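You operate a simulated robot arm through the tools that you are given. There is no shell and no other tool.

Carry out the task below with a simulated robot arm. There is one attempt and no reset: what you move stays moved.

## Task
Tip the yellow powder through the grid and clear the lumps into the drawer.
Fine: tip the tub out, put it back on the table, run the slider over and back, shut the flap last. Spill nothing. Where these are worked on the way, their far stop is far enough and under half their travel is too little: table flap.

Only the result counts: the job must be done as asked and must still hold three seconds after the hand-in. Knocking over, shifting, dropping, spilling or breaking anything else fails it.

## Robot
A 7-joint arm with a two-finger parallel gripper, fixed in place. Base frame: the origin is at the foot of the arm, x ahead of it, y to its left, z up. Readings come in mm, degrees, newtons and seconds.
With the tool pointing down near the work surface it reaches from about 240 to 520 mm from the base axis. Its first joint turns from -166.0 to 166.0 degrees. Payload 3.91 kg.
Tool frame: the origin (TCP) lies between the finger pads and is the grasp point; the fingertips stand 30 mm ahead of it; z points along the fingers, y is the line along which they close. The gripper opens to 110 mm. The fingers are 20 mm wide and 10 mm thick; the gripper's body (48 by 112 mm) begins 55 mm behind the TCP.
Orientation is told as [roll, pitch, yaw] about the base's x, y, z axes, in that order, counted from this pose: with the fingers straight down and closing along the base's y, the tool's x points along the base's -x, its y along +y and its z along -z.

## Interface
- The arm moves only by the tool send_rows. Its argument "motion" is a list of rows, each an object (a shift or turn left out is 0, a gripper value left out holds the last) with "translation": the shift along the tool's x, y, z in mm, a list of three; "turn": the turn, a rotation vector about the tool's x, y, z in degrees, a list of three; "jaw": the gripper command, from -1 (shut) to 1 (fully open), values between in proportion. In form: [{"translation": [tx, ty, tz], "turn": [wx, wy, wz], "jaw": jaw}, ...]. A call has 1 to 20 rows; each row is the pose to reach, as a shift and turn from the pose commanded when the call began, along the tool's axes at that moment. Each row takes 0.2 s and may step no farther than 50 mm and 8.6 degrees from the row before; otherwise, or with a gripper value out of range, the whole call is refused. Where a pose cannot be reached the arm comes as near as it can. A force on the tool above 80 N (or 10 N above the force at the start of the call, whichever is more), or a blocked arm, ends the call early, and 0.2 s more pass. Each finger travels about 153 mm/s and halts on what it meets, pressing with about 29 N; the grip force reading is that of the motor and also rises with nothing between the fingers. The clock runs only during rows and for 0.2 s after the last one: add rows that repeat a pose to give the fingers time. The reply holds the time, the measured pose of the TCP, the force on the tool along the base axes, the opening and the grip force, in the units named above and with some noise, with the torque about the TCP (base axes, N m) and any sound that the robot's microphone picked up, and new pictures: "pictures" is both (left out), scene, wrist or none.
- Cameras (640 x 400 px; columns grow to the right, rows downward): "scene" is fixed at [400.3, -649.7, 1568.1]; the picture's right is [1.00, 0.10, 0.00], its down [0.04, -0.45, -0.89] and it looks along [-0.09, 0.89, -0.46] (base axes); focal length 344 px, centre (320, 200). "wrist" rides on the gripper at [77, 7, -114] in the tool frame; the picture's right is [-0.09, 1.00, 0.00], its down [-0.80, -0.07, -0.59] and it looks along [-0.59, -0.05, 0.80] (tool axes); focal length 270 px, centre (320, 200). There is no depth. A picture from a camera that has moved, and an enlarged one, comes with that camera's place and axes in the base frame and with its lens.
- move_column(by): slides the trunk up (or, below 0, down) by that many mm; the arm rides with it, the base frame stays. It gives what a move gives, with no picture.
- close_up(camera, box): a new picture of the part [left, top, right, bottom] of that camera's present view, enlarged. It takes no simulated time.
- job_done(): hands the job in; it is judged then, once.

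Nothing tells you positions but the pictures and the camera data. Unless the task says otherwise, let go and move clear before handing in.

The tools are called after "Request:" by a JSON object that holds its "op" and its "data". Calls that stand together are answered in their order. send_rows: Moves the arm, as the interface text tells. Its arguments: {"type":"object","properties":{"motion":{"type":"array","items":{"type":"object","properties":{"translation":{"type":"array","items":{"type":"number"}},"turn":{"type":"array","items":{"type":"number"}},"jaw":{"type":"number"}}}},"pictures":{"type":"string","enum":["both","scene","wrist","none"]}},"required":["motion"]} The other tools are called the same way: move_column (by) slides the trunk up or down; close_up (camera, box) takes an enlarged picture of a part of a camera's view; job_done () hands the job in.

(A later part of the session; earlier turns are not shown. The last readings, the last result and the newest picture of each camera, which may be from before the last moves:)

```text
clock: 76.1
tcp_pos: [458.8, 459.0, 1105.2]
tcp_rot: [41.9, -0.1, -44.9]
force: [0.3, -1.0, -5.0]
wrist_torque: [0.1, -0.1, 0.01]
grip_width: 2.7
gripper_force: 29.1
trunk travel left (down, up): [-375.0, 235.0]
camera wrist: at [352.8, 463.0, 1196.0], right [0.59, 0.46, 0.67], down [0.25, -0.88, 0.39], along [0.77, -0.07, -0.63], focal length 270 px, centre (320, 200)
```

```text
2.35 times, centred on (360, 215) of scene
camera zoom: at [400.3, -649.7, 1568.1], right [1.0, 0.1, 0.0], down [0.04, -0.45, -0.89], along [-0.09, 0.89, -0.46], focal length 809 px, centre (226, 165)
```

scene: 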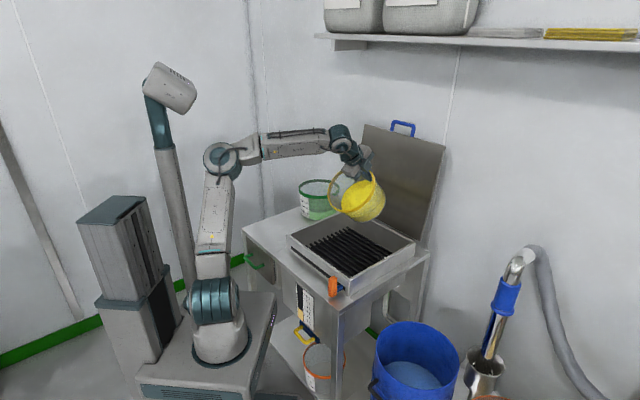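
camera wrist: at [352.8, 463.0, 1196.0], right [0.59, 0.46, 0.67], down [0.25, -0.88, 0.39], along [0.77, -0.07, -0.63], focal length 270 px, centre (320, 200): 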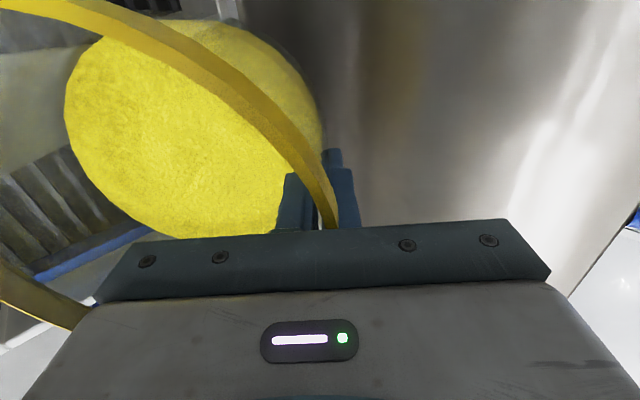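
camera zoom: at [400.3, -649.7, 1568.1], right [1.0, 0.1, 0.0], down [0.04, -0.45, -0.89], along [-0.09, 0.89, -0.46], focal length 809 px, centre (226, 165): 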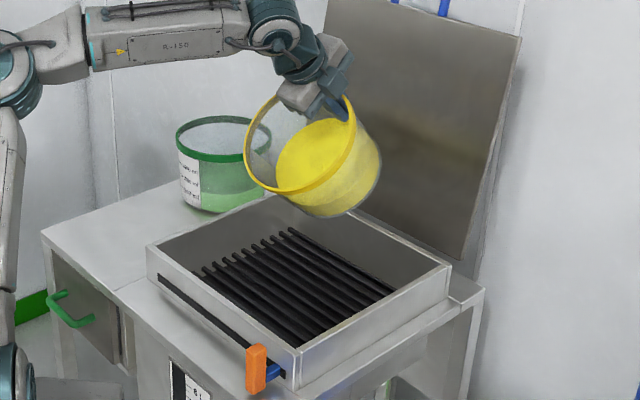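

At 45° the powder has not started to move and the lip is well inside the box. I'll continue slowly to about 67° and look.

Request:
{"op": "send_rows", "data": {"motion": [{"translation": [0, -0.8, -2.1], "turn": [-3.5, 0, 0]}, {"translation": [0, -3.1, -5.5], "turn": [-7, 0, 0]}, {"translation": [0, -5.4, -8.9], "turn": [-11, 0, 0]}, {"translation": [0, -7.7, -12.3], "turn": [-15, 0, 0]}, {"translation": [0, -13, -17], "turn": [-18.5, 0, 0]}, {"translation": [0, -17.4, -21], "turn": [-22, 0, 0]}, {"translation": [0, -17.4, -21], "turn": [-22, 0, 0]}], "pictures": "both"}}

Request:
{"op": "close_up", "data": {"camera": "scene", "box": [280, 130, 440, 300]}}

```text
clock: 77.7
tcp_pos: [452.7, 431.3, 1106.3]
tcp_rot: [63.7, -1.7, -46.9]
force: [-0.3, -0.9, -5.2]
wrist_torque: [-0.03, 0.04, -0.02]
grip_width: 2.8
gripper_force: 29.7
trunk travel left (down, up): [-375.0, 235.0]
camera wrist: at [324.6, 420.2, 1161.3], right [0.37, 0.26, 0.89], down [0.13, -0.97, 0.22], along [0.92, 0.04, -0.39], focal length 270 px, centre (320, 200)
```

scene: 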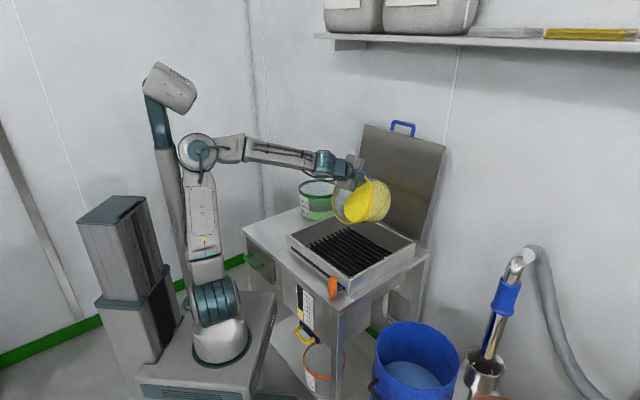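
wrist: 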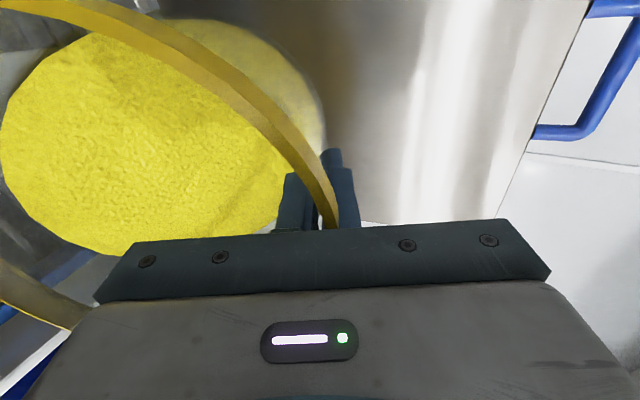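

```text
2.35 times, centred on (360, 215) of scene
camera zoom: at [400.3, -649.7, 1568.1], right [1.0, 0.1, 0.0], down [0.04, -0.45, -0.89], along [-0.09, 0.89, -0.46], focal length 809 px, centre (226, 165)
```

zoom: 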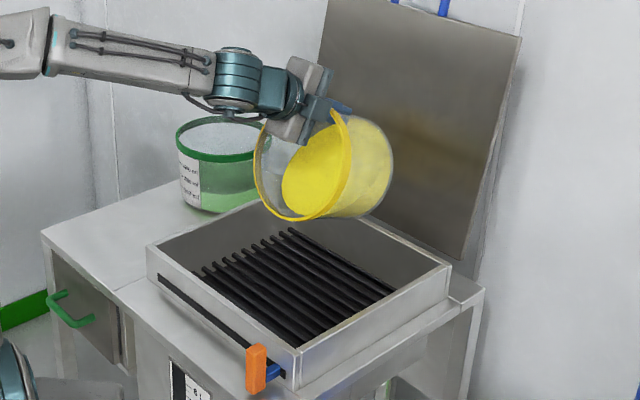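

No flow yet at about 64–67°; there is only a small sideways drift of 15 mm while the wrist passes a singular spot. I'll continue to about 90°.

Request:
{"op": "send_rows", "data": {"motion": [{"translation": [0, -3.5, -5], "turn": [-4, 0, 0]}, {"translation": [0, -7.1, -9.9], "turn": [-8, 0, 0]}, {"translation": [0, -11.9, -17.6], "turn": [-11.5, 0, 0]}, {"translation": [0, -16.3, -24.3], "turn": [-15, 0, 0]}, {"translation": [0, -16.3, -24.3], "turn": [-15, 0, 0]}], "pictures": "both"}}

Request:
{"op": "close_up", "data": {"camera": "scene", "box": [280, 130, 440, 300]}}

```text
clock: 78.6
tcp_pos: [480.9, 355.9, 1121.5]
tcp_rot: [78.6, 10.1, -50.7]
force: [0.5, 0.2, -4.2]
wrist_torque: [-0.15, 0.05, 0.01]
grip_width: 2.5
gripper_force: 29.1
trunk travel left (down, up): [-375.0, 235.0]
stopped in row 4: the arm was blocked; the commanded pose is now the measured one
camera wrist: at [349.2, 339.9, 1163.7], right [0.32, -0.08, 0.95], down [0.04, -0.99, -0.09], along [0.95, 0.07, -0.31], focal length 270 px, centre (320, 200)
```

scene: 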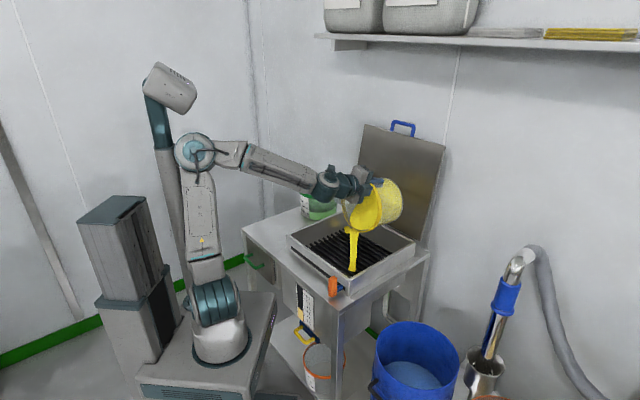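
wrist: 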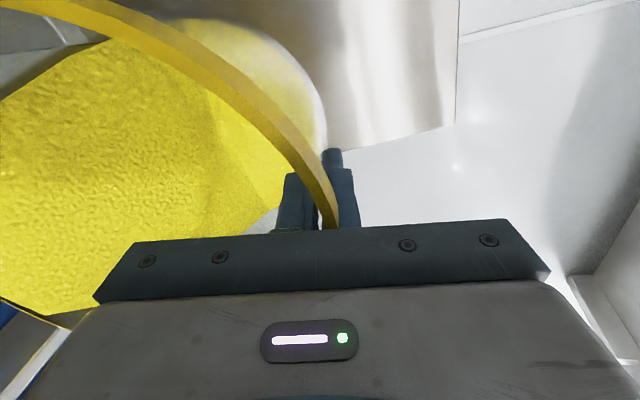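

```text
2.35 times, centred on (360, 215) of scene
camera zoom: at [400.3, -649.7, 1568.1], right [1.0, 0.1, 0.0], down [0.04, -0.45, -0.89], along [-0.09, 0.89, -0.46], focal length 809 px, centre (226, 165)
```

zoom: 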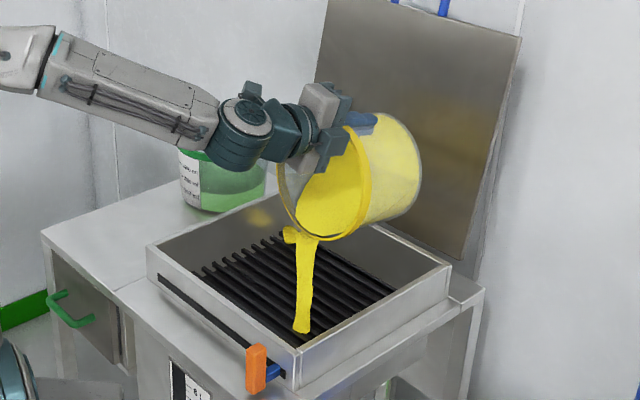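

The powder is pouring onto the grid at about r = 520, l = −70, well inside the box, but the elbow has drifted against the mast again. I'll move the hand outward 50 mm to free it, keeping the tilt and the stream on the grid.

Request:
{"op": "send_rows", "data": {"motion": [{"translation": [0.4, 2.4, 12]}, {"translation": [0.9, 4.8, 24]}, {"translation": [1.3, 7.2, 36]}, {"translation": [1.8, 9.6, 49]}], "pictures": "both"}}

Request:
{"op": "close_up", "data": {"camera": "scene", "box": [280, 130, 440, 300]}}

```text
clock: 79.6
tcp_pos: [516.8, 391.4, 1120.4]
tcp_rot: [78.6, 10.3, -50.4]
force: [0.1, 0.0, -4.2]
wrist_torque: [-0.08, 0.02, 0.0]
grip_width: 2.7
gripper_force: 29.2
trunk travel left (down, up): [-375.0, 235.0]
camera wrist: at [385.2, 374.4, 1163.6], right [0.32, -0.07, 0.95], down [0.05, -0.99, -0.09], along [0.95, 0.08, -0.31], focal length 270 px, centre (320, 200)
```

scene: 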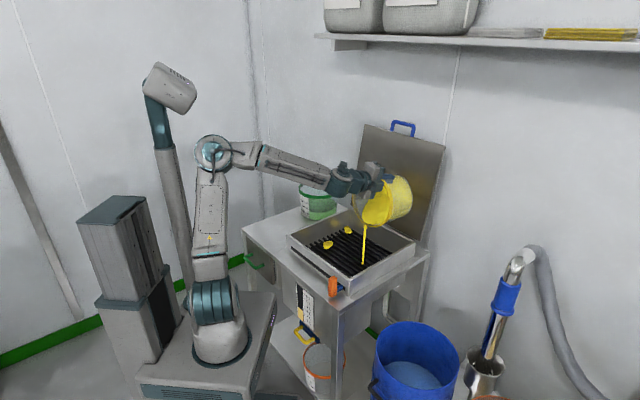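
wrist: 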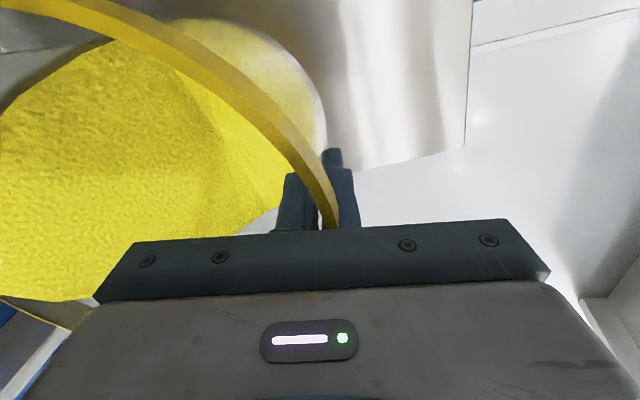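

```text
2.35 times, centred on (360, 215) of scene
camera zoom: at [400.3, -649.7, 1568.1], right [1.0, 0.1, 0.0], down [0.04, -0.45, -0.89], along [-0.09, 0.89, -0.46], focal length 809 px, centre (226, 165)
```

zoom: 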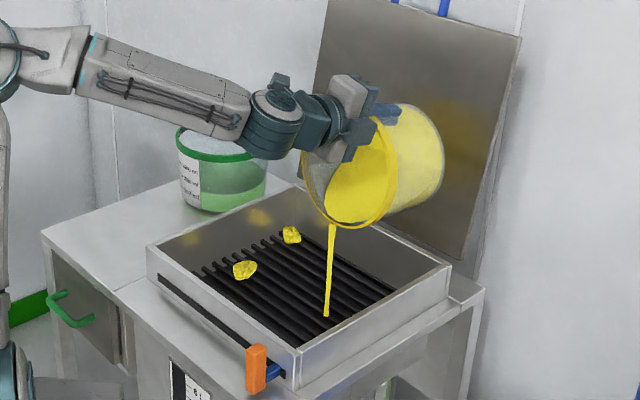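

The arm is free, and two lumps are already lying on the bars. I'll level the tub sideways while increasing the tilt to 90° at this longer reach.

Request:
{"op": "send_rows", "data": {"motion": [{"translation": [8.8, -5.2, -1.7], "turn": [-2.7, 1.1, -2.65]}, {"translation": [17.5, -10.3, -3.3], "turn": [-5.45, 2.2, -5.3]}, {"translation": [26.3, -15.5, -5], "turn": [-8.2, 3.3, -7.95]}, {"translation": [35.1, -20.7, -6.7], "turn": [-10.9, 4.4, -10.6]}], "pictures": "both"}}

Request:
{"op": "close_up", "data": {"camera": "scene", "box": [280, 130, 440, 300]}}

```text
clock: 80.6
tcp_pos: [483.4, 413.8, 1109.8]
tcp_rot: [90.1, 0.0, -45.1]
force: [0.7, 0.3, -1.7]
wrist_torque: [-0.07, 0.05, 0.02]
grip_width: 2.8
gripper_force: 28.6
trunk travel left (down, up): [-375.0, 235.0]
camera wrist: at [347.1, 386.6, 1116.7], right [0.06, -0.06, 1.0], down [0.15, -0.99, -0.07], along [0.99, 0.15, -0.05], focal length 270 px, centre (320, 200)
```

scene: 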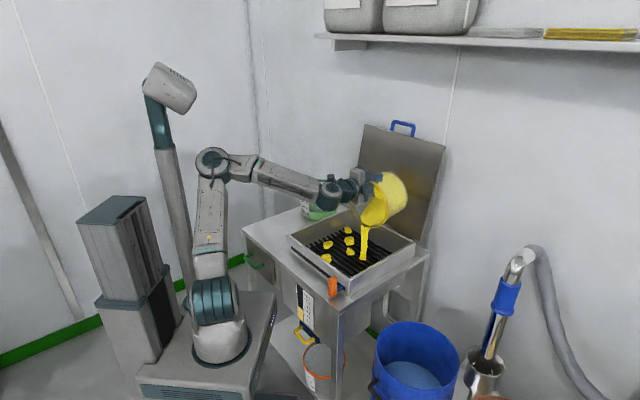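
wrist: 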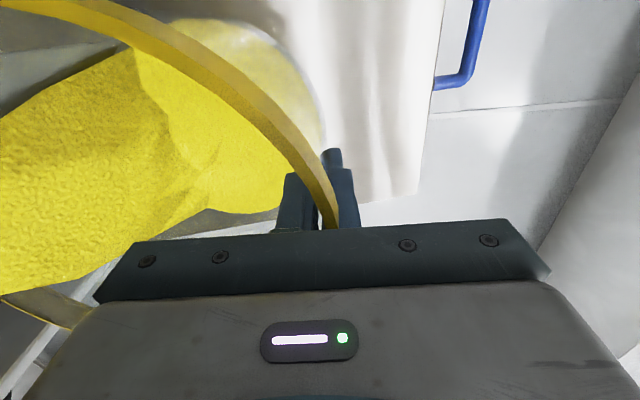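

```text
2.35 times, centred on (360, 215) of scene
camera zoom: at [400.3, -649.7, 1568.1], right [1.0, 0.1, 0.0], down [0.04, -0.45, -0.89], along [-0.09, 0.89, -0.46], focal length 809 px, centre (226, 165)
```

zoom: 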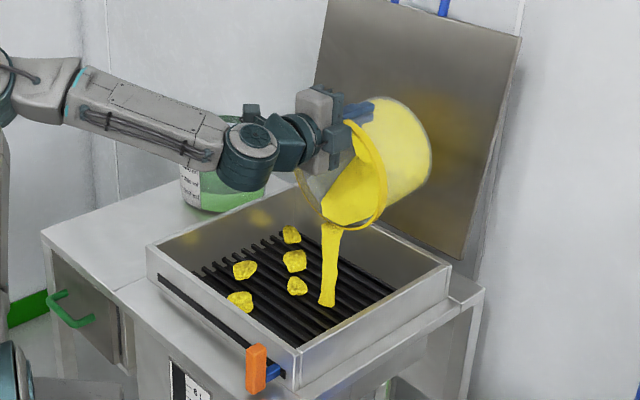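

Now at 90° with a steady stream landing on the bars, and five lumps are held on the grid. I'll keep increasing the tilt slowly, keeping the lip low over the box.

Request:
{"op": "send_rows", "data": {"motion": [{"translation": [0, -1, -8], "turn": [-4, 0, 0]}, {"translation": [0, -3, -17], "turn": [-8, 0, 0]}, {"translation": [0, -6, -25], "turn": [-12, 0, 0]}, {"translation": [0, -9, -34], "turn": [-16, 0, 0]}, {"translation": [0, -9, -34], "turn": [-16, 0, 0]}], "pictures": "both"}}

Request:
{"op": "close_up", "data": {"camera": "scene", "box": [280, 130, 440, 300]}}

```text
clock: 81.8
tcp_pos: [452.4, 391.5, 1135.8]
tcp_rot: [100.5, 0.2, -45.4]
force: [0.4, -0.8, -1.6]
wrist_torque: [-0.08, 0.03, 0.0]
grip_width: 2.5
gripper_force: 28.8
out of reach, approached as far as the arm can: row 2, 3, 4, 5
trunk travel left (down, up): [-375.0, 235.0]
camera wrist: at [315.7, 366.7, 1122.7], right [-0.07, -0.19, 0.98], down [0.15, -0.97, -0.18], along [0.99, 0.14, 0.09], focal length 270 px, centre (320, 200)
```

scene: 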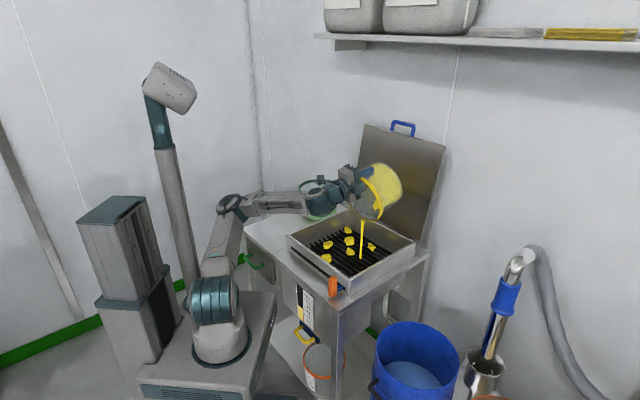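
wrist: 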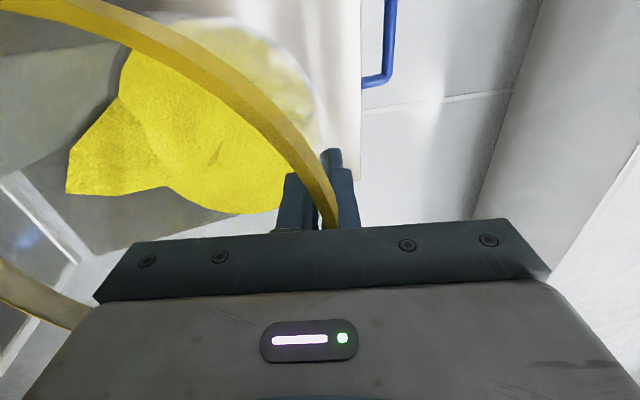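

```text
2.35 times, centred on (360, 215) of scene
camera zoom: at [400.3, -649.7, 1568.1], right [1.0, 0.1, 0.0], down [0.04, -0.45, -0.89], along [-0.09, 0.89, -0.46], focal length 809 px, centre (226, 165)
```

zoom: 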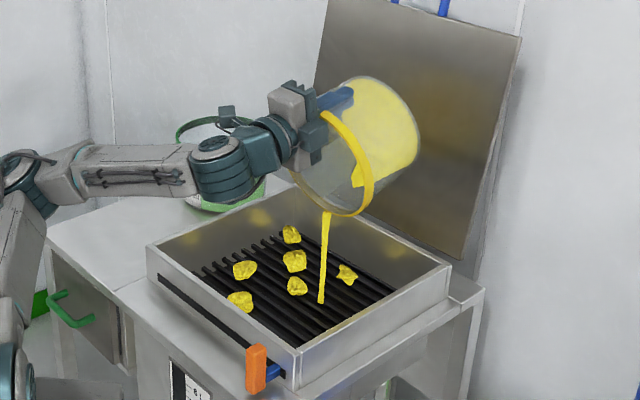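

The tub is nearly empty (about 1.6 N) with a thin stream still landing mid-grid and six lumps on the bars. The elbow has dropped to the left, but it is clear of the table items. I'll hold here a moment and let it run.

Request:
{"op": "send_rows", "data": {"motion": [{"translation": [0, 0, 0]}, {"translation": [0, 0, 0]}, {"translation": [0, 0, 0]}, {"translation": [0, 0, 0]}], "pictures": "both"}}

Request:
{"op": "close_up", "data": {"camera": "scene", "box": [190, 130, 440, 300]}}

```text
clock: 82.8
tcp_pos: [452.4, 391.9, 1135.7]
tcp_rot: [100.5, 0.2, -45.4]
force: [0.6, 0.2, -0.8]
wrist_torque: [-0.03, 0.05, 0.03]
grip_width: 2.4
gripper_force: 29.2
trunk travel left (down, up): [-375.0, 235.0]
camera wrist: at [315.9, 366.9, 1122.6], right [-0.06, -0.19, 0.98], down [0.15, -0.97, -0.18], along [0.99, 0.14, 0.09], focal length 270 px, centre (320, 200)
```

scene: 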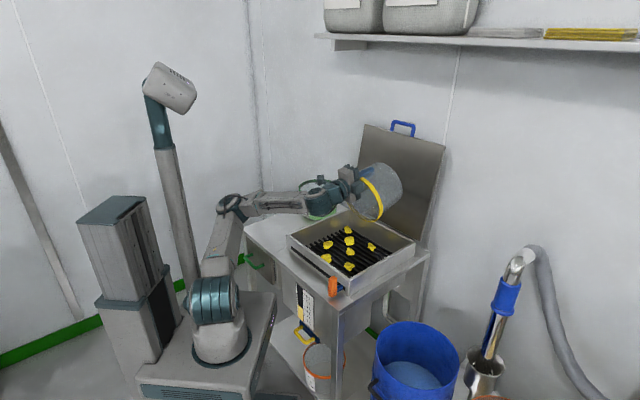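
wrist: 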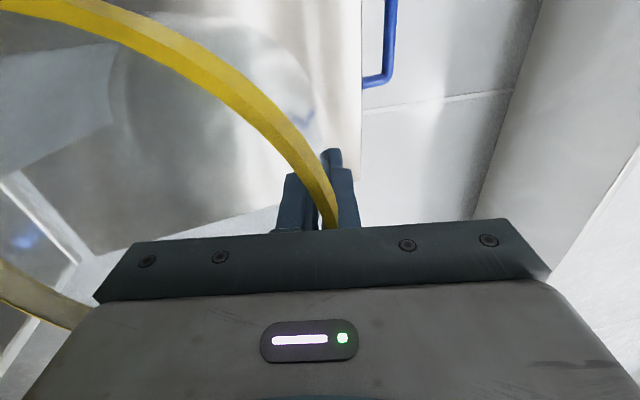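

```text
2.35 times, centred on (315, 215) of scene
camera zoom: at [400.3, -649.7, 1568.1], right [1.0, 0.1, 0.0], down [0.04, -0.45, -0.89], along [-0.09, 0.89, -0.46], focal length 809 px, centre (332, 165)
```

zoom: 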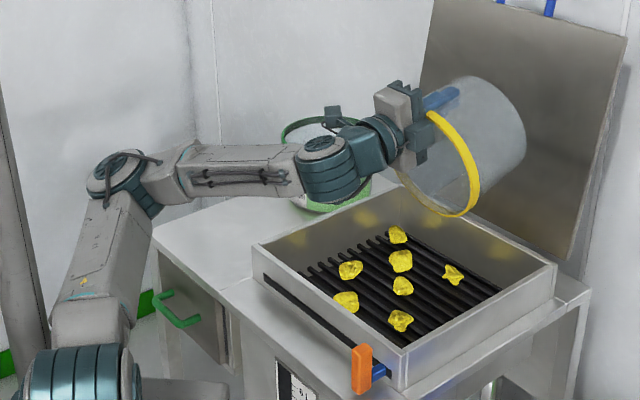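

The tub is empty and seven lumps lie on the bars. I'll raise the trunk first to lift the low elbow away from the table before turning the tub upright.

Request:
{"op": "move_column", "data": {"by": 150}}

Request:
{"op": "send_rows", "data": {"motion": [{"translation": [0, 0, 0]}], "pictures": "scene"}}

```text
clock: 84.6
tcp_pos: [452.1, 393.0, 1286.0]
tcp_rot: [100.4, 0.2, -45.4]
force: [0.6, -0.5, -1.4]
wrist_torque: [-0.07, 0.05, -0.03]
grip_width: 2.7
gripper_force: 29.5
trunk travel left (down, up): [-525.0, 85.0]
```

```text
clock: 85.0
tcp_pos: [452.2, 391.7, 1285.4]
tcp_rot: [100.6, 0.3, -45.4]
force: [-0.7, 0.0, -1.0]
wrist_torque: [-0.04, 0.05, -0.02]
grip_width: 2.6
gripper_force: 29.1
trunk travel left (down, up): [-525.0, 85.0]
```

scene: 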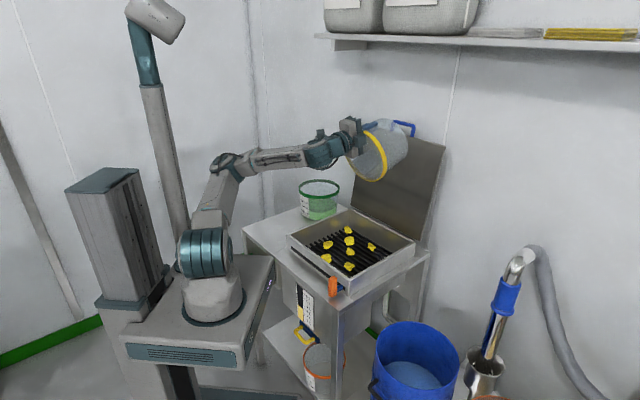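

Request:
{"op": "send_rows", "data": {"motion": [{"translation": [0, -1.1, 5.9], "turn": [6.5, 0, 0]}, {"translation": [0, -2.4, 12.8], "turn": [12.5, 0, 0]}, {"translation": [0, -3.3, 17.7], "turn": [18.5, 0, 0]}, {"translation": [0, -4.2, 22.6], "turn": [24.5, 0, 0]}, {"translation": [0, -4.9, 26.5], "turn": [30.5, 0, 0]}, {"translation": [0, -4.9, 26.5], "turn": [30.5, 0, 0]}], "pictures": "scene"}}

```text
clock: 86.4
tcp_pos: [472.2, 410.9, 1284.9]
tcp_rot: [69.9, 0.3, -45.3]
force: [-0.3, -0.1, -2.1]
wrist_torque: [0.01, 0.03, 0.02]
grip_width: 2.6
gripper_force: 28.8
trunk travel left (down, up): [-525.0, 85.0]
```

scene: 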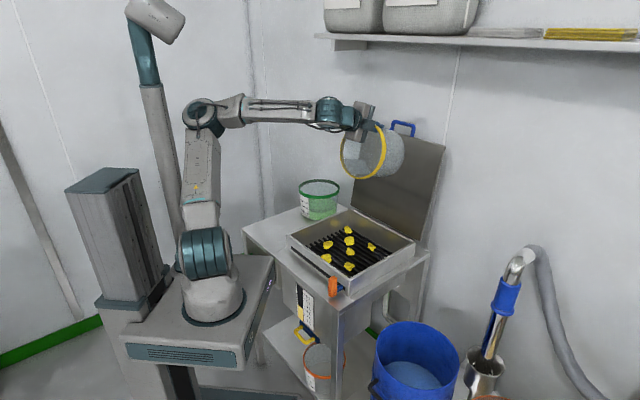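

Tracking is good and the elbow is coming back up. I'll finish turning the tub upright while lowering slightly.

Request:
{"op": "send_rows", "data": {"motion": [{"translation": [0, -4.2, 3.1], "turn": [6, 0, 0]}, {"translation": [0, -11, 7.7], "turn": [12, 0, 0]}, {"translation": [0, -16.9, 12], "turn": [18, 0, 0]}, {"translation": [0, -23.5, 14.4], "turn": [24, 0, 0]}, {"translation": [0, -31.7, 15.3], "turn": [30, 0, 0]}, {"translation": [0, -39, 15.8], "turn": [36, 0, 0]}, {"translation": [0, -46.2, 16.3], "turn": [42, 0, 0]}, {"translation": [0, -52.6, 16.5], "turn": [48, 0, 0]}, {"translation": [0, -57.9, 16.3], "turn": [54, 0, 0]}, {"translation": [0, -63.3, 16.1], "turn": [60, 0, 0]}, {"translation": [0, -68.7, 16], "turn": [66, 0, 0]}, {"translation": [0, -74.1, 15.8], "turn": [73, 0, 0]}, {"translation": [0, -74.1, 15.8], "turn": [73, 0, 0]}], "pictures": "both"}}

```text
clock: 89.2
tcp_pos: [463.4, 403.3, 1210.4]
tcp_rot: [-3.2, 0.2, -45.4]
force: [0.1, -0.2, -1.4]
wrist_torque: [0.09, -0.08, 0.0]
grip_width: 2.8
gripper_force: 28.9
trunk travel left (down, up): [-525.0, 85.0]
camera wrist: at [418.1, 467.0, 1325.2], right [0.77, 0.64, -0.05], down [0.54, -0.6, 0.59], along [0.35, -0.49, -0.8], focal length 270 px, centre (320, 200)
```

scene: 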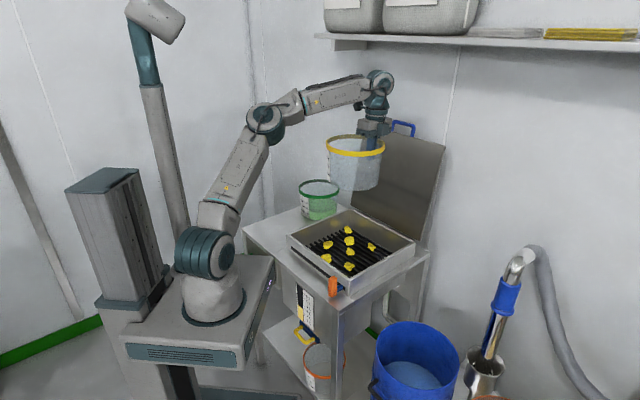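
wrist: 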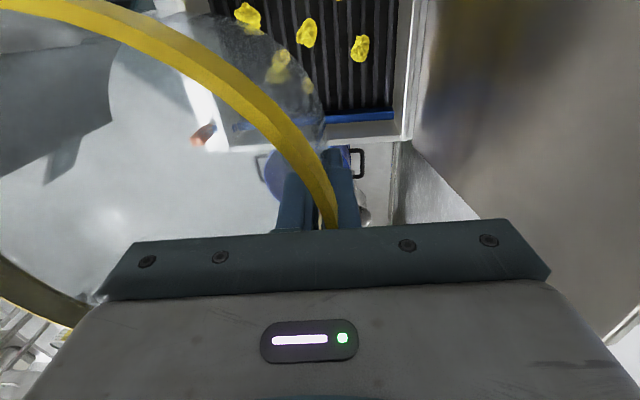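

The tub is upright and empty. I'll swing it back over its place on the table, then lower the trunk and set it down where it came from.

Request:
{"op": "send_rows", "data": {"motion": [{"translation": [31.4, 2.1, -0.1], "turn": [0, -0.15, -2.6]}, {"translation": [62.9, 2.4, -0.1], "turn": [0, -0.29, -5.2]}, {"translation": [94.4, 1.2, -0.1], "turn": [0, -0.44, -7.8]}, {"translation": [125.9, -1.5, 0.1], "turn": [0, -0.58, -10.4]}, {"translation": [157.2, -5.9, 0.3], "turn": [0, -0.73, -13]}, {"translation": [188.3, -12, 0.7], "turn": [0, -0.87, -15.6]}, {"translation": [219.1, -19.6, 1.1], "turn": [0, -1.02, -18.2]}, {"translation": [249.5, -28.8, 1.6], "turn": [0, -1.16, -20.8]}, {"translation": [279.4, -39.5, 2.2], "turn": [0, -1.31, -23.4]}, {"translation": [308.8, -51.8, 2.9], "turn": [0, -1.45, -26]}, {"translation": [337.5, -65.6, 3.7], "turn": [0, -1.6, -28.6]}, {"translation": [365.5, -80.9, 4.5], "turn": [0, -1.74, -31.2]}, {"translation": [365.5, -80.9, 4.5], "turn": [0, -1.74, -31.2]}], "pictures": "scene"}}

```text
clock: 92.0
tcp_pos: [149.4, 607.0, 1210.0]
tcp_rot: [-2.9, 0.1, -14.2]
force: [-0.8, -0.2, -1.3]
wrist_torque: [0.11, -0.03, 0.01]
grip_width: 2.7
gripper_force: 29.2
trunk travel left (down, up): [-525.0, 85.0]
```

scene: 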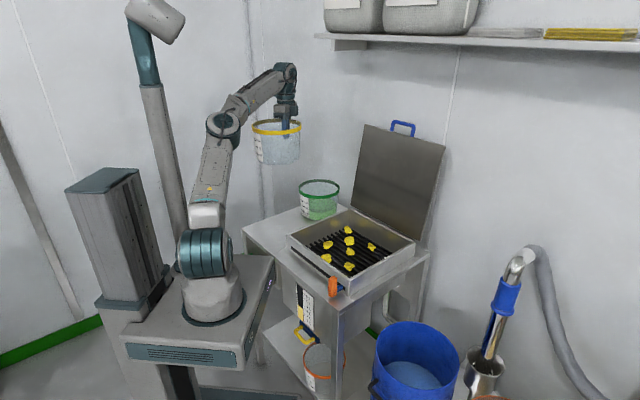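

Request:
{"op": "move_column", "data": {"by": -150}}

Request:
{"op": "send_rows", "data": {"motion": [{"translation": [0, 1, 20]}, {"translation": [0, 2, 40]}, {"translation": [0, 3, 60]}, {"translation": [0, 4.2, 80]}, {"translation": [0, 5.3, 100]}, {"translation": [0, 6.3, 120]}, {"translation": [0, 6.9, 132]}, {"translation": [0, 6.9, 132]}], "pictures": "both"}}

Request:
{"op": "close_up", "data": {"camera": "scene", "box": [235, 155, 355, 245]}}

```text
clock: 93.7
tcp_pos: [149.6, 607.9, 1060.4]
tcp_rot: [-3.0, 0.0, -14.2]
force: [0.1, 0.4, -0.8]
wrist_torque: [0.09, -0.06, -0.01]
grip_width: 2.6
gripper_force: 28.6
trunk travel left (down, up): [-375.0, 235.0]
```

```text
clock: 95.5
tcp_pos: [149.4, 606.6, 926.6]
tcp_rot: [-3.1, 0.1, -14.2]
force: [-0.9, 0.4, -1.1]
wrist_torque: [0.07, -0.08, 0.03]
grip_width: 2.6
gripper_force: 28.8
trunk travel left (down, up): [-375.0, 235.0]
camera wrist: at [77.5, 637.9, 1042.4], right [0.33, 0.94, -0.05], down [0.77, -0.23, 0.6], along [0.55, -0.24, -0.8], focal length 270 px, centre (320, 200)
```

scene: 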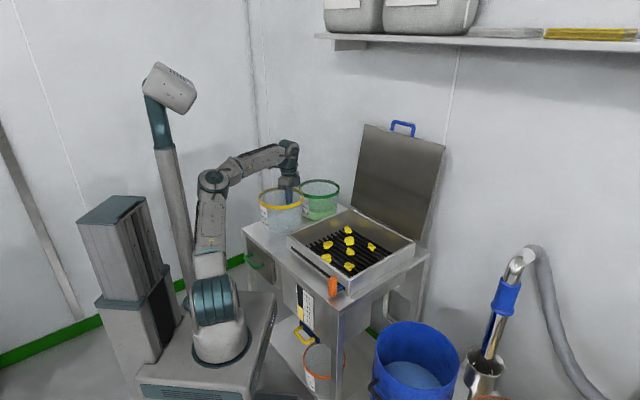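
wrist: 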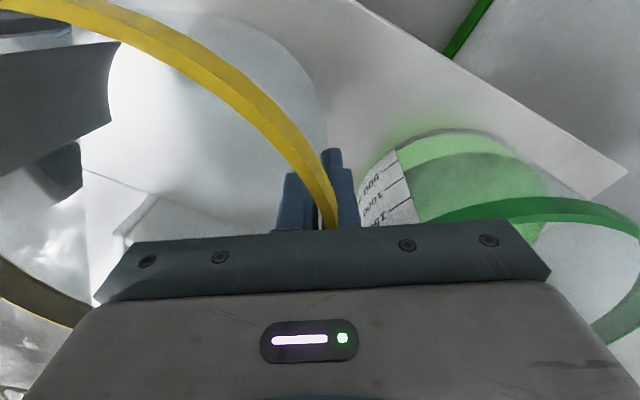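

```text
4.44 times, centred on (295, 200) of scene
camera zoom: at [400.3, -649.7, 1568.1], right [1.0, 0.1, 0.0], down [0.04, -0.45, -0.89], along [-0.09, 0.89, -0.46], focal length 1527 px, centre (431, 200)
```

zoom: 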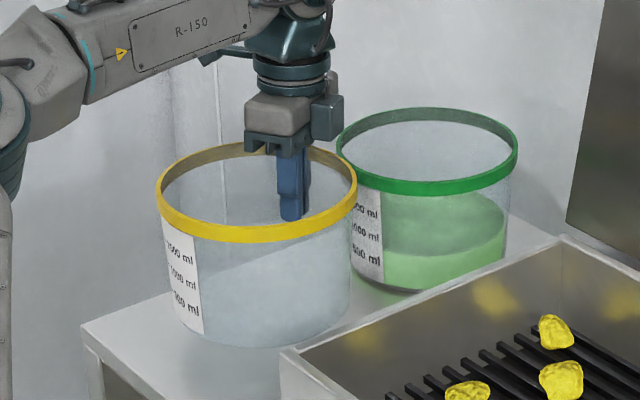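

The tub is level about 25 mm above the table. I'll lower it gently until it touches.

Request:
{"op": "send_rows", "data": {"motion": [{"translation": [0, 0.5, 8]}, {"translation": [0, 0.9, 15]}, {"translation": [0, 1.1, 19]}, {"translation": [0, 1.2, 22]}, {"translation": [0, 1.2, 22]}], "pictures": "none"}}

```text
clock: 96.7
tcp_pos: [149.8, 606.7, 905.7]
tcp_rot: [-2.9, 0.0, -14.1]
force: [-0.5, -1.0, -1.2]
wrist_torque: [0.08, -0.03, 0.01]
grip_width: 2.7
gripper_force: 29.0
trunk travel left (down, up): [-375.0, 235.0]
```

Request:
{"op": "send_rows", "data": {"motion": [{"translation": [0, 0.1, 1.5]}, {"translation": [0, 0.2, 3]}, {"translation": [0, 0.2, 4]}, {"translation": [0, 0.2, 4]}], "pictures": "scene"}}

Request:
{"op": "close_up", "data": {"camera": "scene", "box": [235, 155, 355, 245]}}

```text
clock: 97.7
tcp_pos: [148.6, 606.8, 902.8]
tcp_rot: [-3.0, 0.2, -14.1]
force: [-0.3, 0.1, -1.2]
wrist_torque: [0.1, -0.02, 0.01]
grip_width: 2.4
gripper_force: 29.0
trunk travel left (down, up): [-375.0, 235.0]
```

scene: 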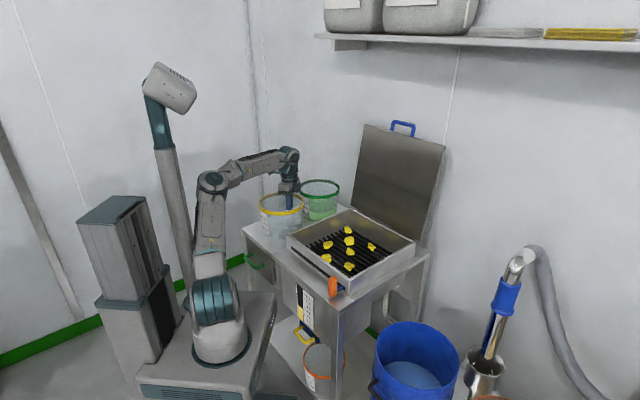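

```text
4.44 times, centred on (295, 200) of scene
camera zoom: at [400.3, -649.7, 1568.1], right [1.0, 0.1, 0.0], down [0.04, -0.45, -0.89], along [-0.09, 0.89, -0.46], focal length 1527 px, centre (431, 200)
```

zoom: 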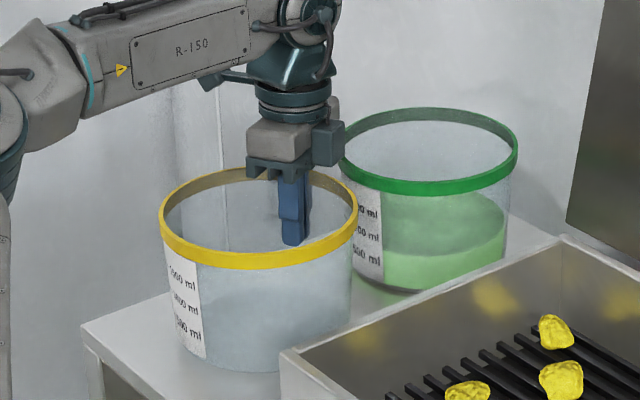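

Request:
{"op": "send_rows", "data": {"motion": [{"translation": [0, 0.05, 1]}, {"translation": [0, 0.1, 2]}, {"translation": [0, 0.1, 2]}], "pictures": "none"}}

```text
clock: 98.5
tcp_pos: [149.0, 607.3, 901.6]
tcp_rot: [-2.7, 0.1, -14.2]
force: [1.6, 6.3, 18.2]
wrist_torque: [-0.2, -0.35, 0.11]
grip_width: 2.9
gripper_force: 29.1
trunk travel left (down, up): [-375.0, 235.0]
```

The tub is now firmly on the table. I'll ease off slightly, open the jaw and rise out.

Request:
{"op": "send_rows", "data": {"motion": [{"translation": [0, 0, -0.8]}, {"translation": [0, 0, -0.8], "jaw": -0.31}, {"translation": [0, 0, -0.8], "jaw": -0.31}, {"translation": [0, 0, -0.8], "jaw": -0.31}], "pictures": "both"}}

```text
clock: 99.5
tcp_pos: [148.9, 606.1, 900.1]
tcp_rot: [-3.1, 0.0, -14.2]
force: [-0.7, 0.3, 0.0]
wrist_torque: [0.0, 0.0, 0.02]
grip_width: 38.1
gripper_force: 0.0
trunk travel left (down, up): [-375.0, 235.0]
camera wrist: at [77.1, 638.2, 1014.9], right [0.33, 0.94, -0.05], down [0.77, -0.23, 0.6], along [0.55, -0.24, -0.8], focal length 270 px, centre (320, 200)
```

scene: 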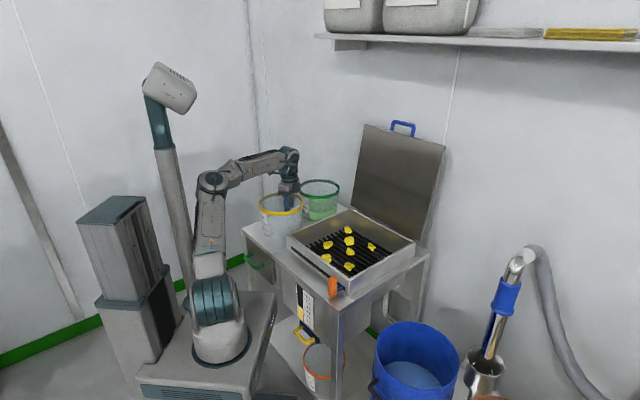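
wrist: 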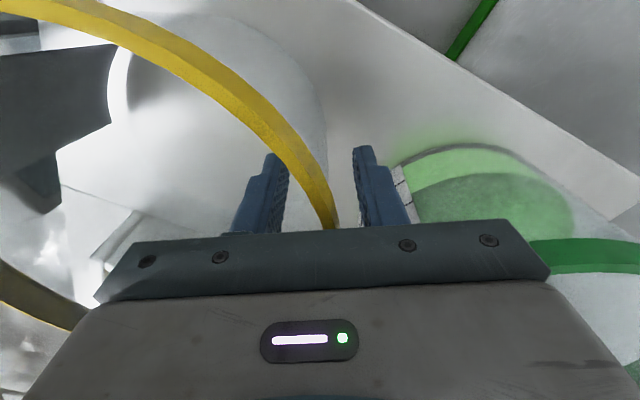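

Released. I'll rise straight out along the wall direction.

Request:
{"op": "send_rows", "data": {"motion": [{"translation": [0, 0, -15]}, {"translation": [0, 0, -35]}, {"translation": [0, 0, -60]}, {"translation": [0, 0, -90]}, {"translation": [0, 0, -130]}, {"translation": [0, 0, -170], "turn": [-3, 0, 0]}, {"translation": [0, 0, -210], "turn": [-3, 0, 0]}, {"translation": [0, 0, -210], "turn": [-3, 0, 0]}], "pictures": "both"}}

Request:
{"op": "close_up", "data": {"camera": "scene", "box": [235, 165, 435, 305]}}

```text
clock: 101.3
tcp_pos: [148.6, 617.1, 1108.9]
tcp_rot: [0.1, 0.2, -14.1]
force: [0.0, 0.3, -0.9]
wrist_torque: [-0.02, 0.01, 0.0]
grip_width: 38.2
gripper_force: 0.1
trunk travel left (down, up): [-375.0, 235.0]
camera wrist: at [75.2, 642.9, 1223.6], right [0.33, 0.94, 0.0], down [0.76, -0.27, 0.59], along [0.56, -0.19, -0.8], focal length 270 px, centre (320, 200)
```

scene: 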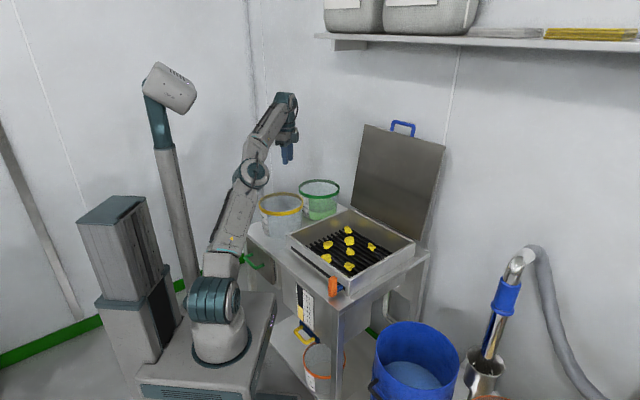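
wrist: 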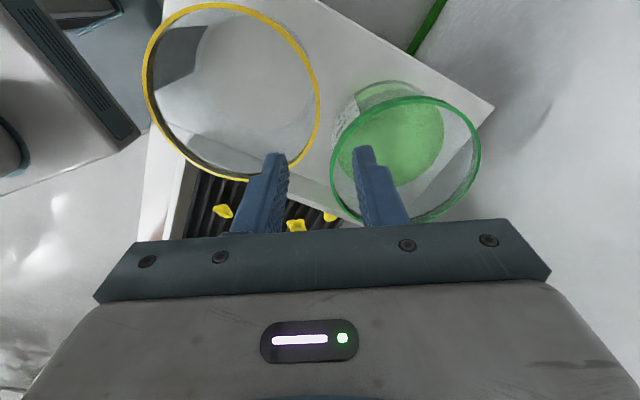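

```text
2.86 times, centred on (335, 235) of scene
camera zoom: at [400.3, -649.7, 1568.1], right [1.0, 0.1, 0.0], down [0.04, -0.45, -0.89], along [-0.09, 0.89, -0.46], focal length 982 px, centre (277, 100)
```

zoom: 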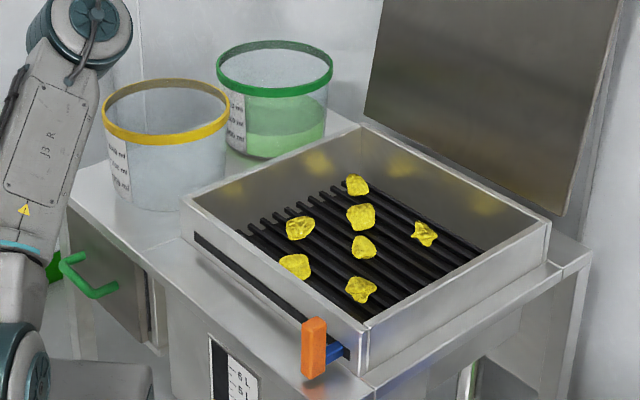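

The empty tub stands back in its place and no powder lies outside the box. Next is the slider: I'll raise the trunk and bring the hand above the orange knob at about r = 366, l = −143.

Request:
{"op": "move_column", "data": {"by": 150}}

Request:
{"op": "send_rows", "data": {"motion": [{"translation": [-26.4, -32.9, 0], "turn": [0, 0, -4.93], "jaw": 0.1}, {"translation": [-52.8, -65.8, 0], "turn": [0, 0, -9.85]}, {"translation": [-79.3, -98.7, 0], "turn": [0, 0, -14.8]}, {"translation": [-105.7, -131.6, 0], "turn": [0, 0, -19.7]}, {"translation": [-132.1, -164.5, 0], "turn": [0, 0, -24.6]}, {"translation": [-158.5, -197.4, 0], "turn": [0, 0, -29.6]}, {"translation": [-185, -230.3, 0], "turn": [0, 0, -34.5]}, {"translation": [-211.4, -263.1, 0], "turn": [0, 0, -39.4]}, {"translation": [-237.8, -296, 0], "turn": [0, 0, -44.3]}, {"translation": [-264.2, -328.9, 0], "turn": [0, 0, -49.3]}, {"translation": [-290.7, -361.8, 0], "turn": [0, 0, -54.2]}, {"translation": [-317.1, -394.7, 0], "turn": [0, 0, -59.1]}, {"translation": [-317.1, -394.7, 0], "turn": [0, 0, -59.1]}], "pictures": "both"}}

```text
clock: 103.1
tcp_pos: [150.1, 618.7, 1258.3]
tcp_rot: [0.1, 0.1, -14.2]
force: [0.0, 0.4, -0.4]
wrist_torque: [-0.04, -0.04, -0.01]
grip_width: 38.2
gripper_force: 0.0
trunk travel left (down, up): [-525.0, 85.0]
```

```text
clock: 105.9
tcp_pos: [364.7, 156.0, 1257.8]
tcp_rot: [0.0, 0.0, 45.1]
force: [-0.3, 0.3, -0.4]
wrist_torque: [0.0, -0.01, 0.0]
grip_width: 60.4
gripper_force: 0.0
trunk travel left (down, up): [-525.0, 85.0]
camera wrist: at [303.7, 106.8, 1372.5], right [-0.64, 0.77, 0.0], down [0.62, 0.52, 0.59], along [0.45, 0.38, -0.8], focal length 270 px, centre (320, 200)
```

scene: 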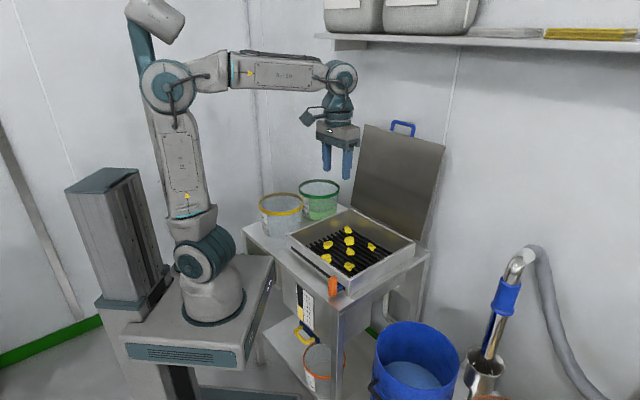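
wrist: 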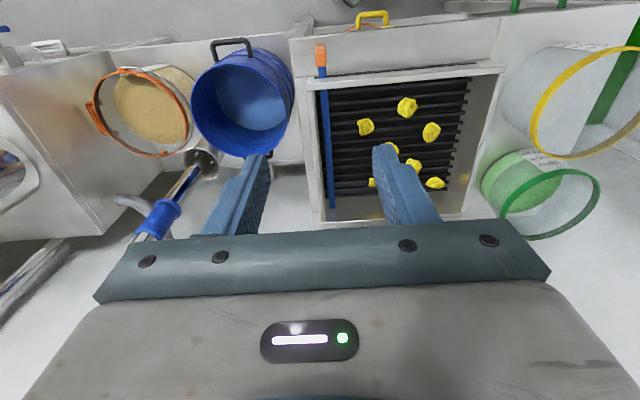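

Request:
{"op": "send_rows", "data": {"motion": [{"translation": [0, 0, 40]}, {"translation": [0, 0, 80]}, {"translation": [0, 0, 120]}, {"translation": [0, 0, 160]}, {"translation": [0, 0, 200]}, {"translation": [0, 0, 240]}, {"translation": [0, 0, 270]}, {"translation": [0, 0, 270]}], "pictures": "both"}}

Request:
{"op": "close_up", "data": {"camera": "wrist", "box": [220, 0, 480, 200]}}

```text
clock: 107.7
tcp_pos: [361.3, 159.0, 986.8]
tcp_rot: [0.1, -0.1, 45.0]
force: [0.5, 0.6, 0.1]
wrist_torque: [-0.05, -0.02, 0.01]
grip_width: 60.7
gripper_force: 0.2
trunk travel left (down, up): [-525.0, 85.0]
camera wrist: at [300.8, 109.0, 1101.5], right [-0.64, 0.77, 0.0], down [0.62, 0.51, 0.6], along [0.46, 0.38, -0.8], focal length 270 px, centre (320, 200)
```

scene: 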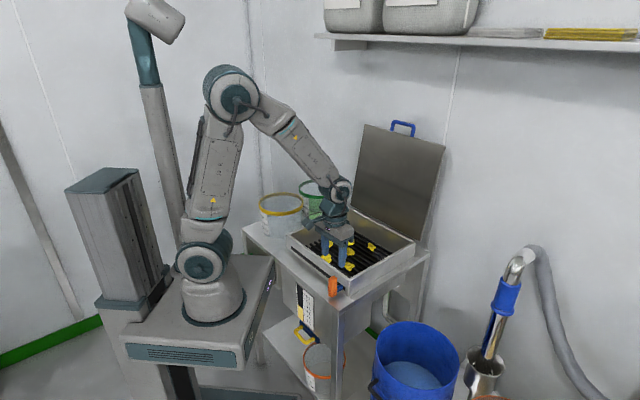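
wrist: 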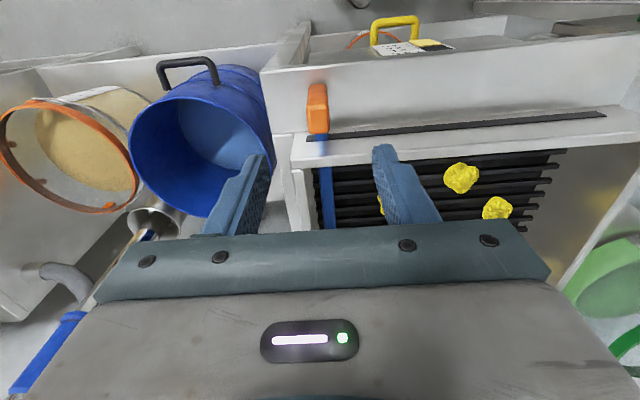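

```text
2.00 times, centred on (350, 100) of wrist
camera zoom: at [300.8, 109.0, 1101.5], right [-0.64, 0.77, 0.0], down [0.62, 0.51, 0.6], along [0.46, 0.38, -0.8], focal length 541 px, centre (260, 400)
```

zoom: 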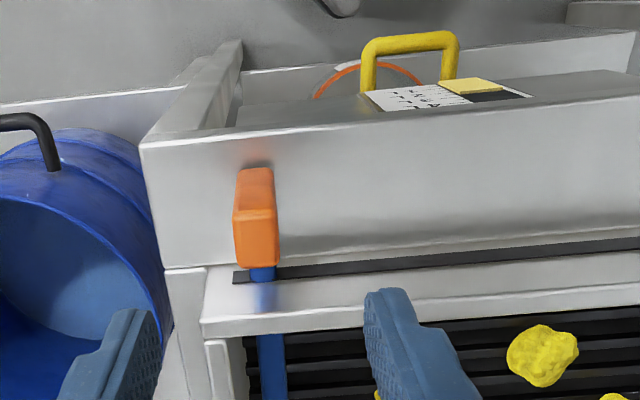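

The knob top is at about r = 367, l = −144, z ≈ 893, directly under the gripper. I'll descend with the fingers on either side of it and close.

Request:
{"op": "send_rows", "data": {"motion": [{"translation": [0, 0, 35]}, {"translation": [0, 0, 70]}, {"translation": [0, 0, 100]}, {"translation": [0, 0, 114]}, {"translation": [0, 0, 114]}], "pictures": "wrist"}}

Request:
{"op": "send_rows", "data": {"motion": [{"jaw": -1}, {"jaw": -1}, {"jaw": -1}, {"jaw": -1}], "pictures": "both"}}

```text
clock: 108.9
tcp_pos: [359.2, 160.9, 872.7]
tcp_rot: [0.1, 0.0, 45.0]
force: [-0.7, -0.8, -1.0]
wrist_torque: [-0.04, -0.02, 0.02]
grip_width: 60.4
gripper_force: 0.0
trunk travel left (down, up): [-525.0, 85.0]
camera wrist: at [300.6, 110.3, 987.6], right [-0.64, 0.77, 0.0], down [0.62, 0.51, 0.59], along [0.46, 0.38, -0.8], focal length 270 px, centre (320, 200)
```

wrist: 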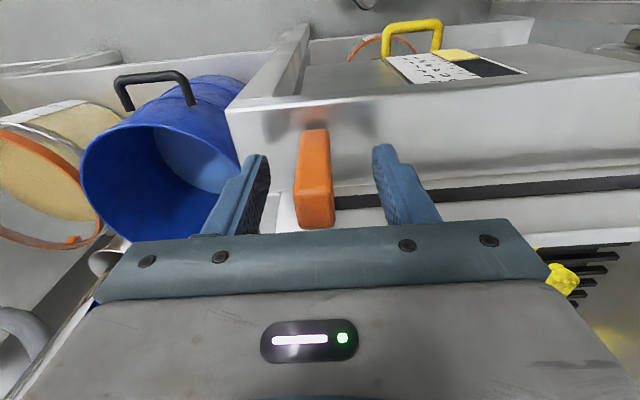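

```text
clock: 109.9
tcp_pos: [360.5, 161.0, 873.1]
tcp_rot: [0.1, -0.1, 45.0]
force: [-0.8, -1.0, -7.6]
wrist_torque: [-0.59, -1.93, 0.3]
grip_width: 18.2
gripper_force: 45.0
trunk travel left (down, up): [-525.0, 85.0]
camera wrist: at [300.6, 110.5, 987.7], right [-0.64, 0.77, 0.0], down [0.62, 0.52, 0.59], along [0.46, 0.38, -0.8], focal length 270 px, centre (320, 200)
```

scene: 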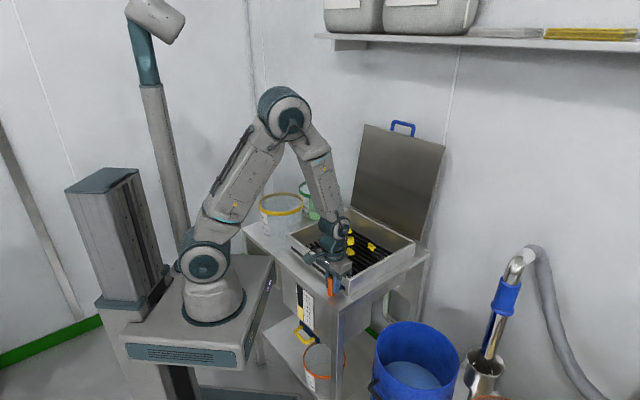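
wrist: 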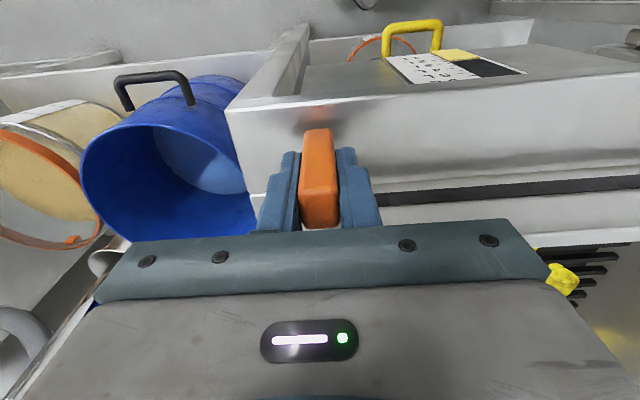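

The knob is gripped (18 mm). I'll start sliding it to the left, checking the force.

Request:
{"op": "send_rows", "data": {"motion": [{"translation": [0, 10, 0]}, {"translation": [0, 20, 0]}, {"translation": [0, 35, 0]}, {"translation": [0, 50, 0]}, {"translation": [0, 65, 0]}, {"translation": [0, 80, 0]}], "pictures": "both"}}

Request:
{"op": "close_up", "data": {"camera": "scene", "box": [275, 195, 435, 300]}}

```text
clock: 111.3
tcp_pos: [302.8, 217.4, 873.8]
tcp_rot: [0.1, 0.1, 45.0]
force: [6.2, 7.6, -29.1]
wrist_torque: [-1.41, -1.22, 0.18]
grip_width: 17.9
gripper_force: 45.2
trunk travel left (down, up): [-525.0, 85.0]
camera wrist: at [243.7, 167.5, 988.5], right [-0.64, 0.77, 0.0], down [0.62, 0.52, 0.59], along [0.45, 0.38, -0.81], focal length 270 px, centre (320, 200)
```

scene: 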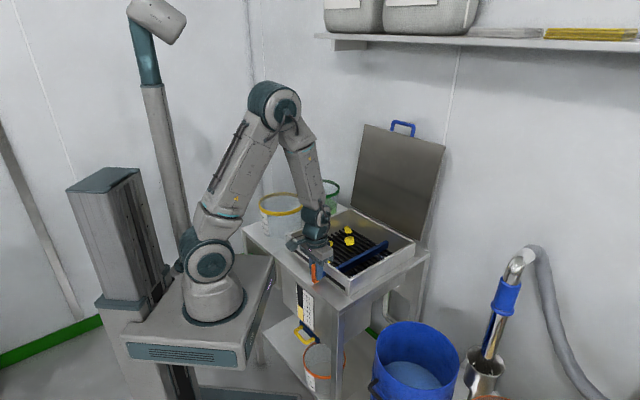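
wrist: 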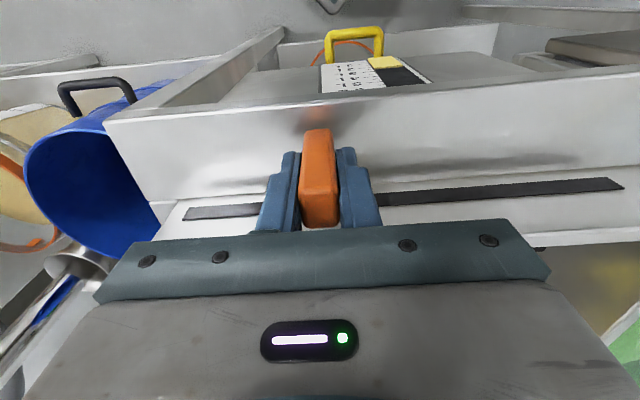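

```text
3.81 times, centred on (355, 248) of scene
camera zoom: at [400.3, -649.7, 1568.1], right [1.0, 0.1, 0.0], down [0.04, -0.45, -0.89], along [-0.09, 0.89, -0.46], focal length 1309 px, centre (187, 19)
```

zoom: 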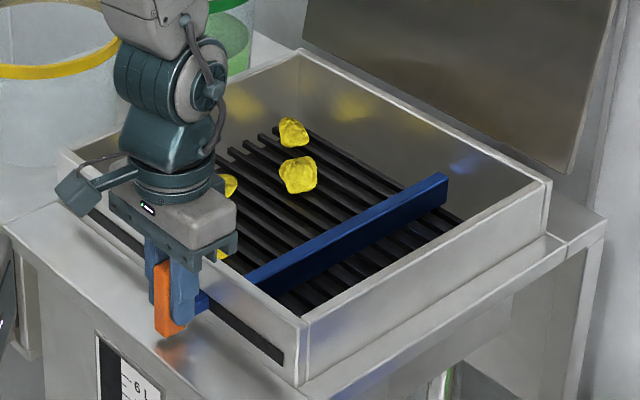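

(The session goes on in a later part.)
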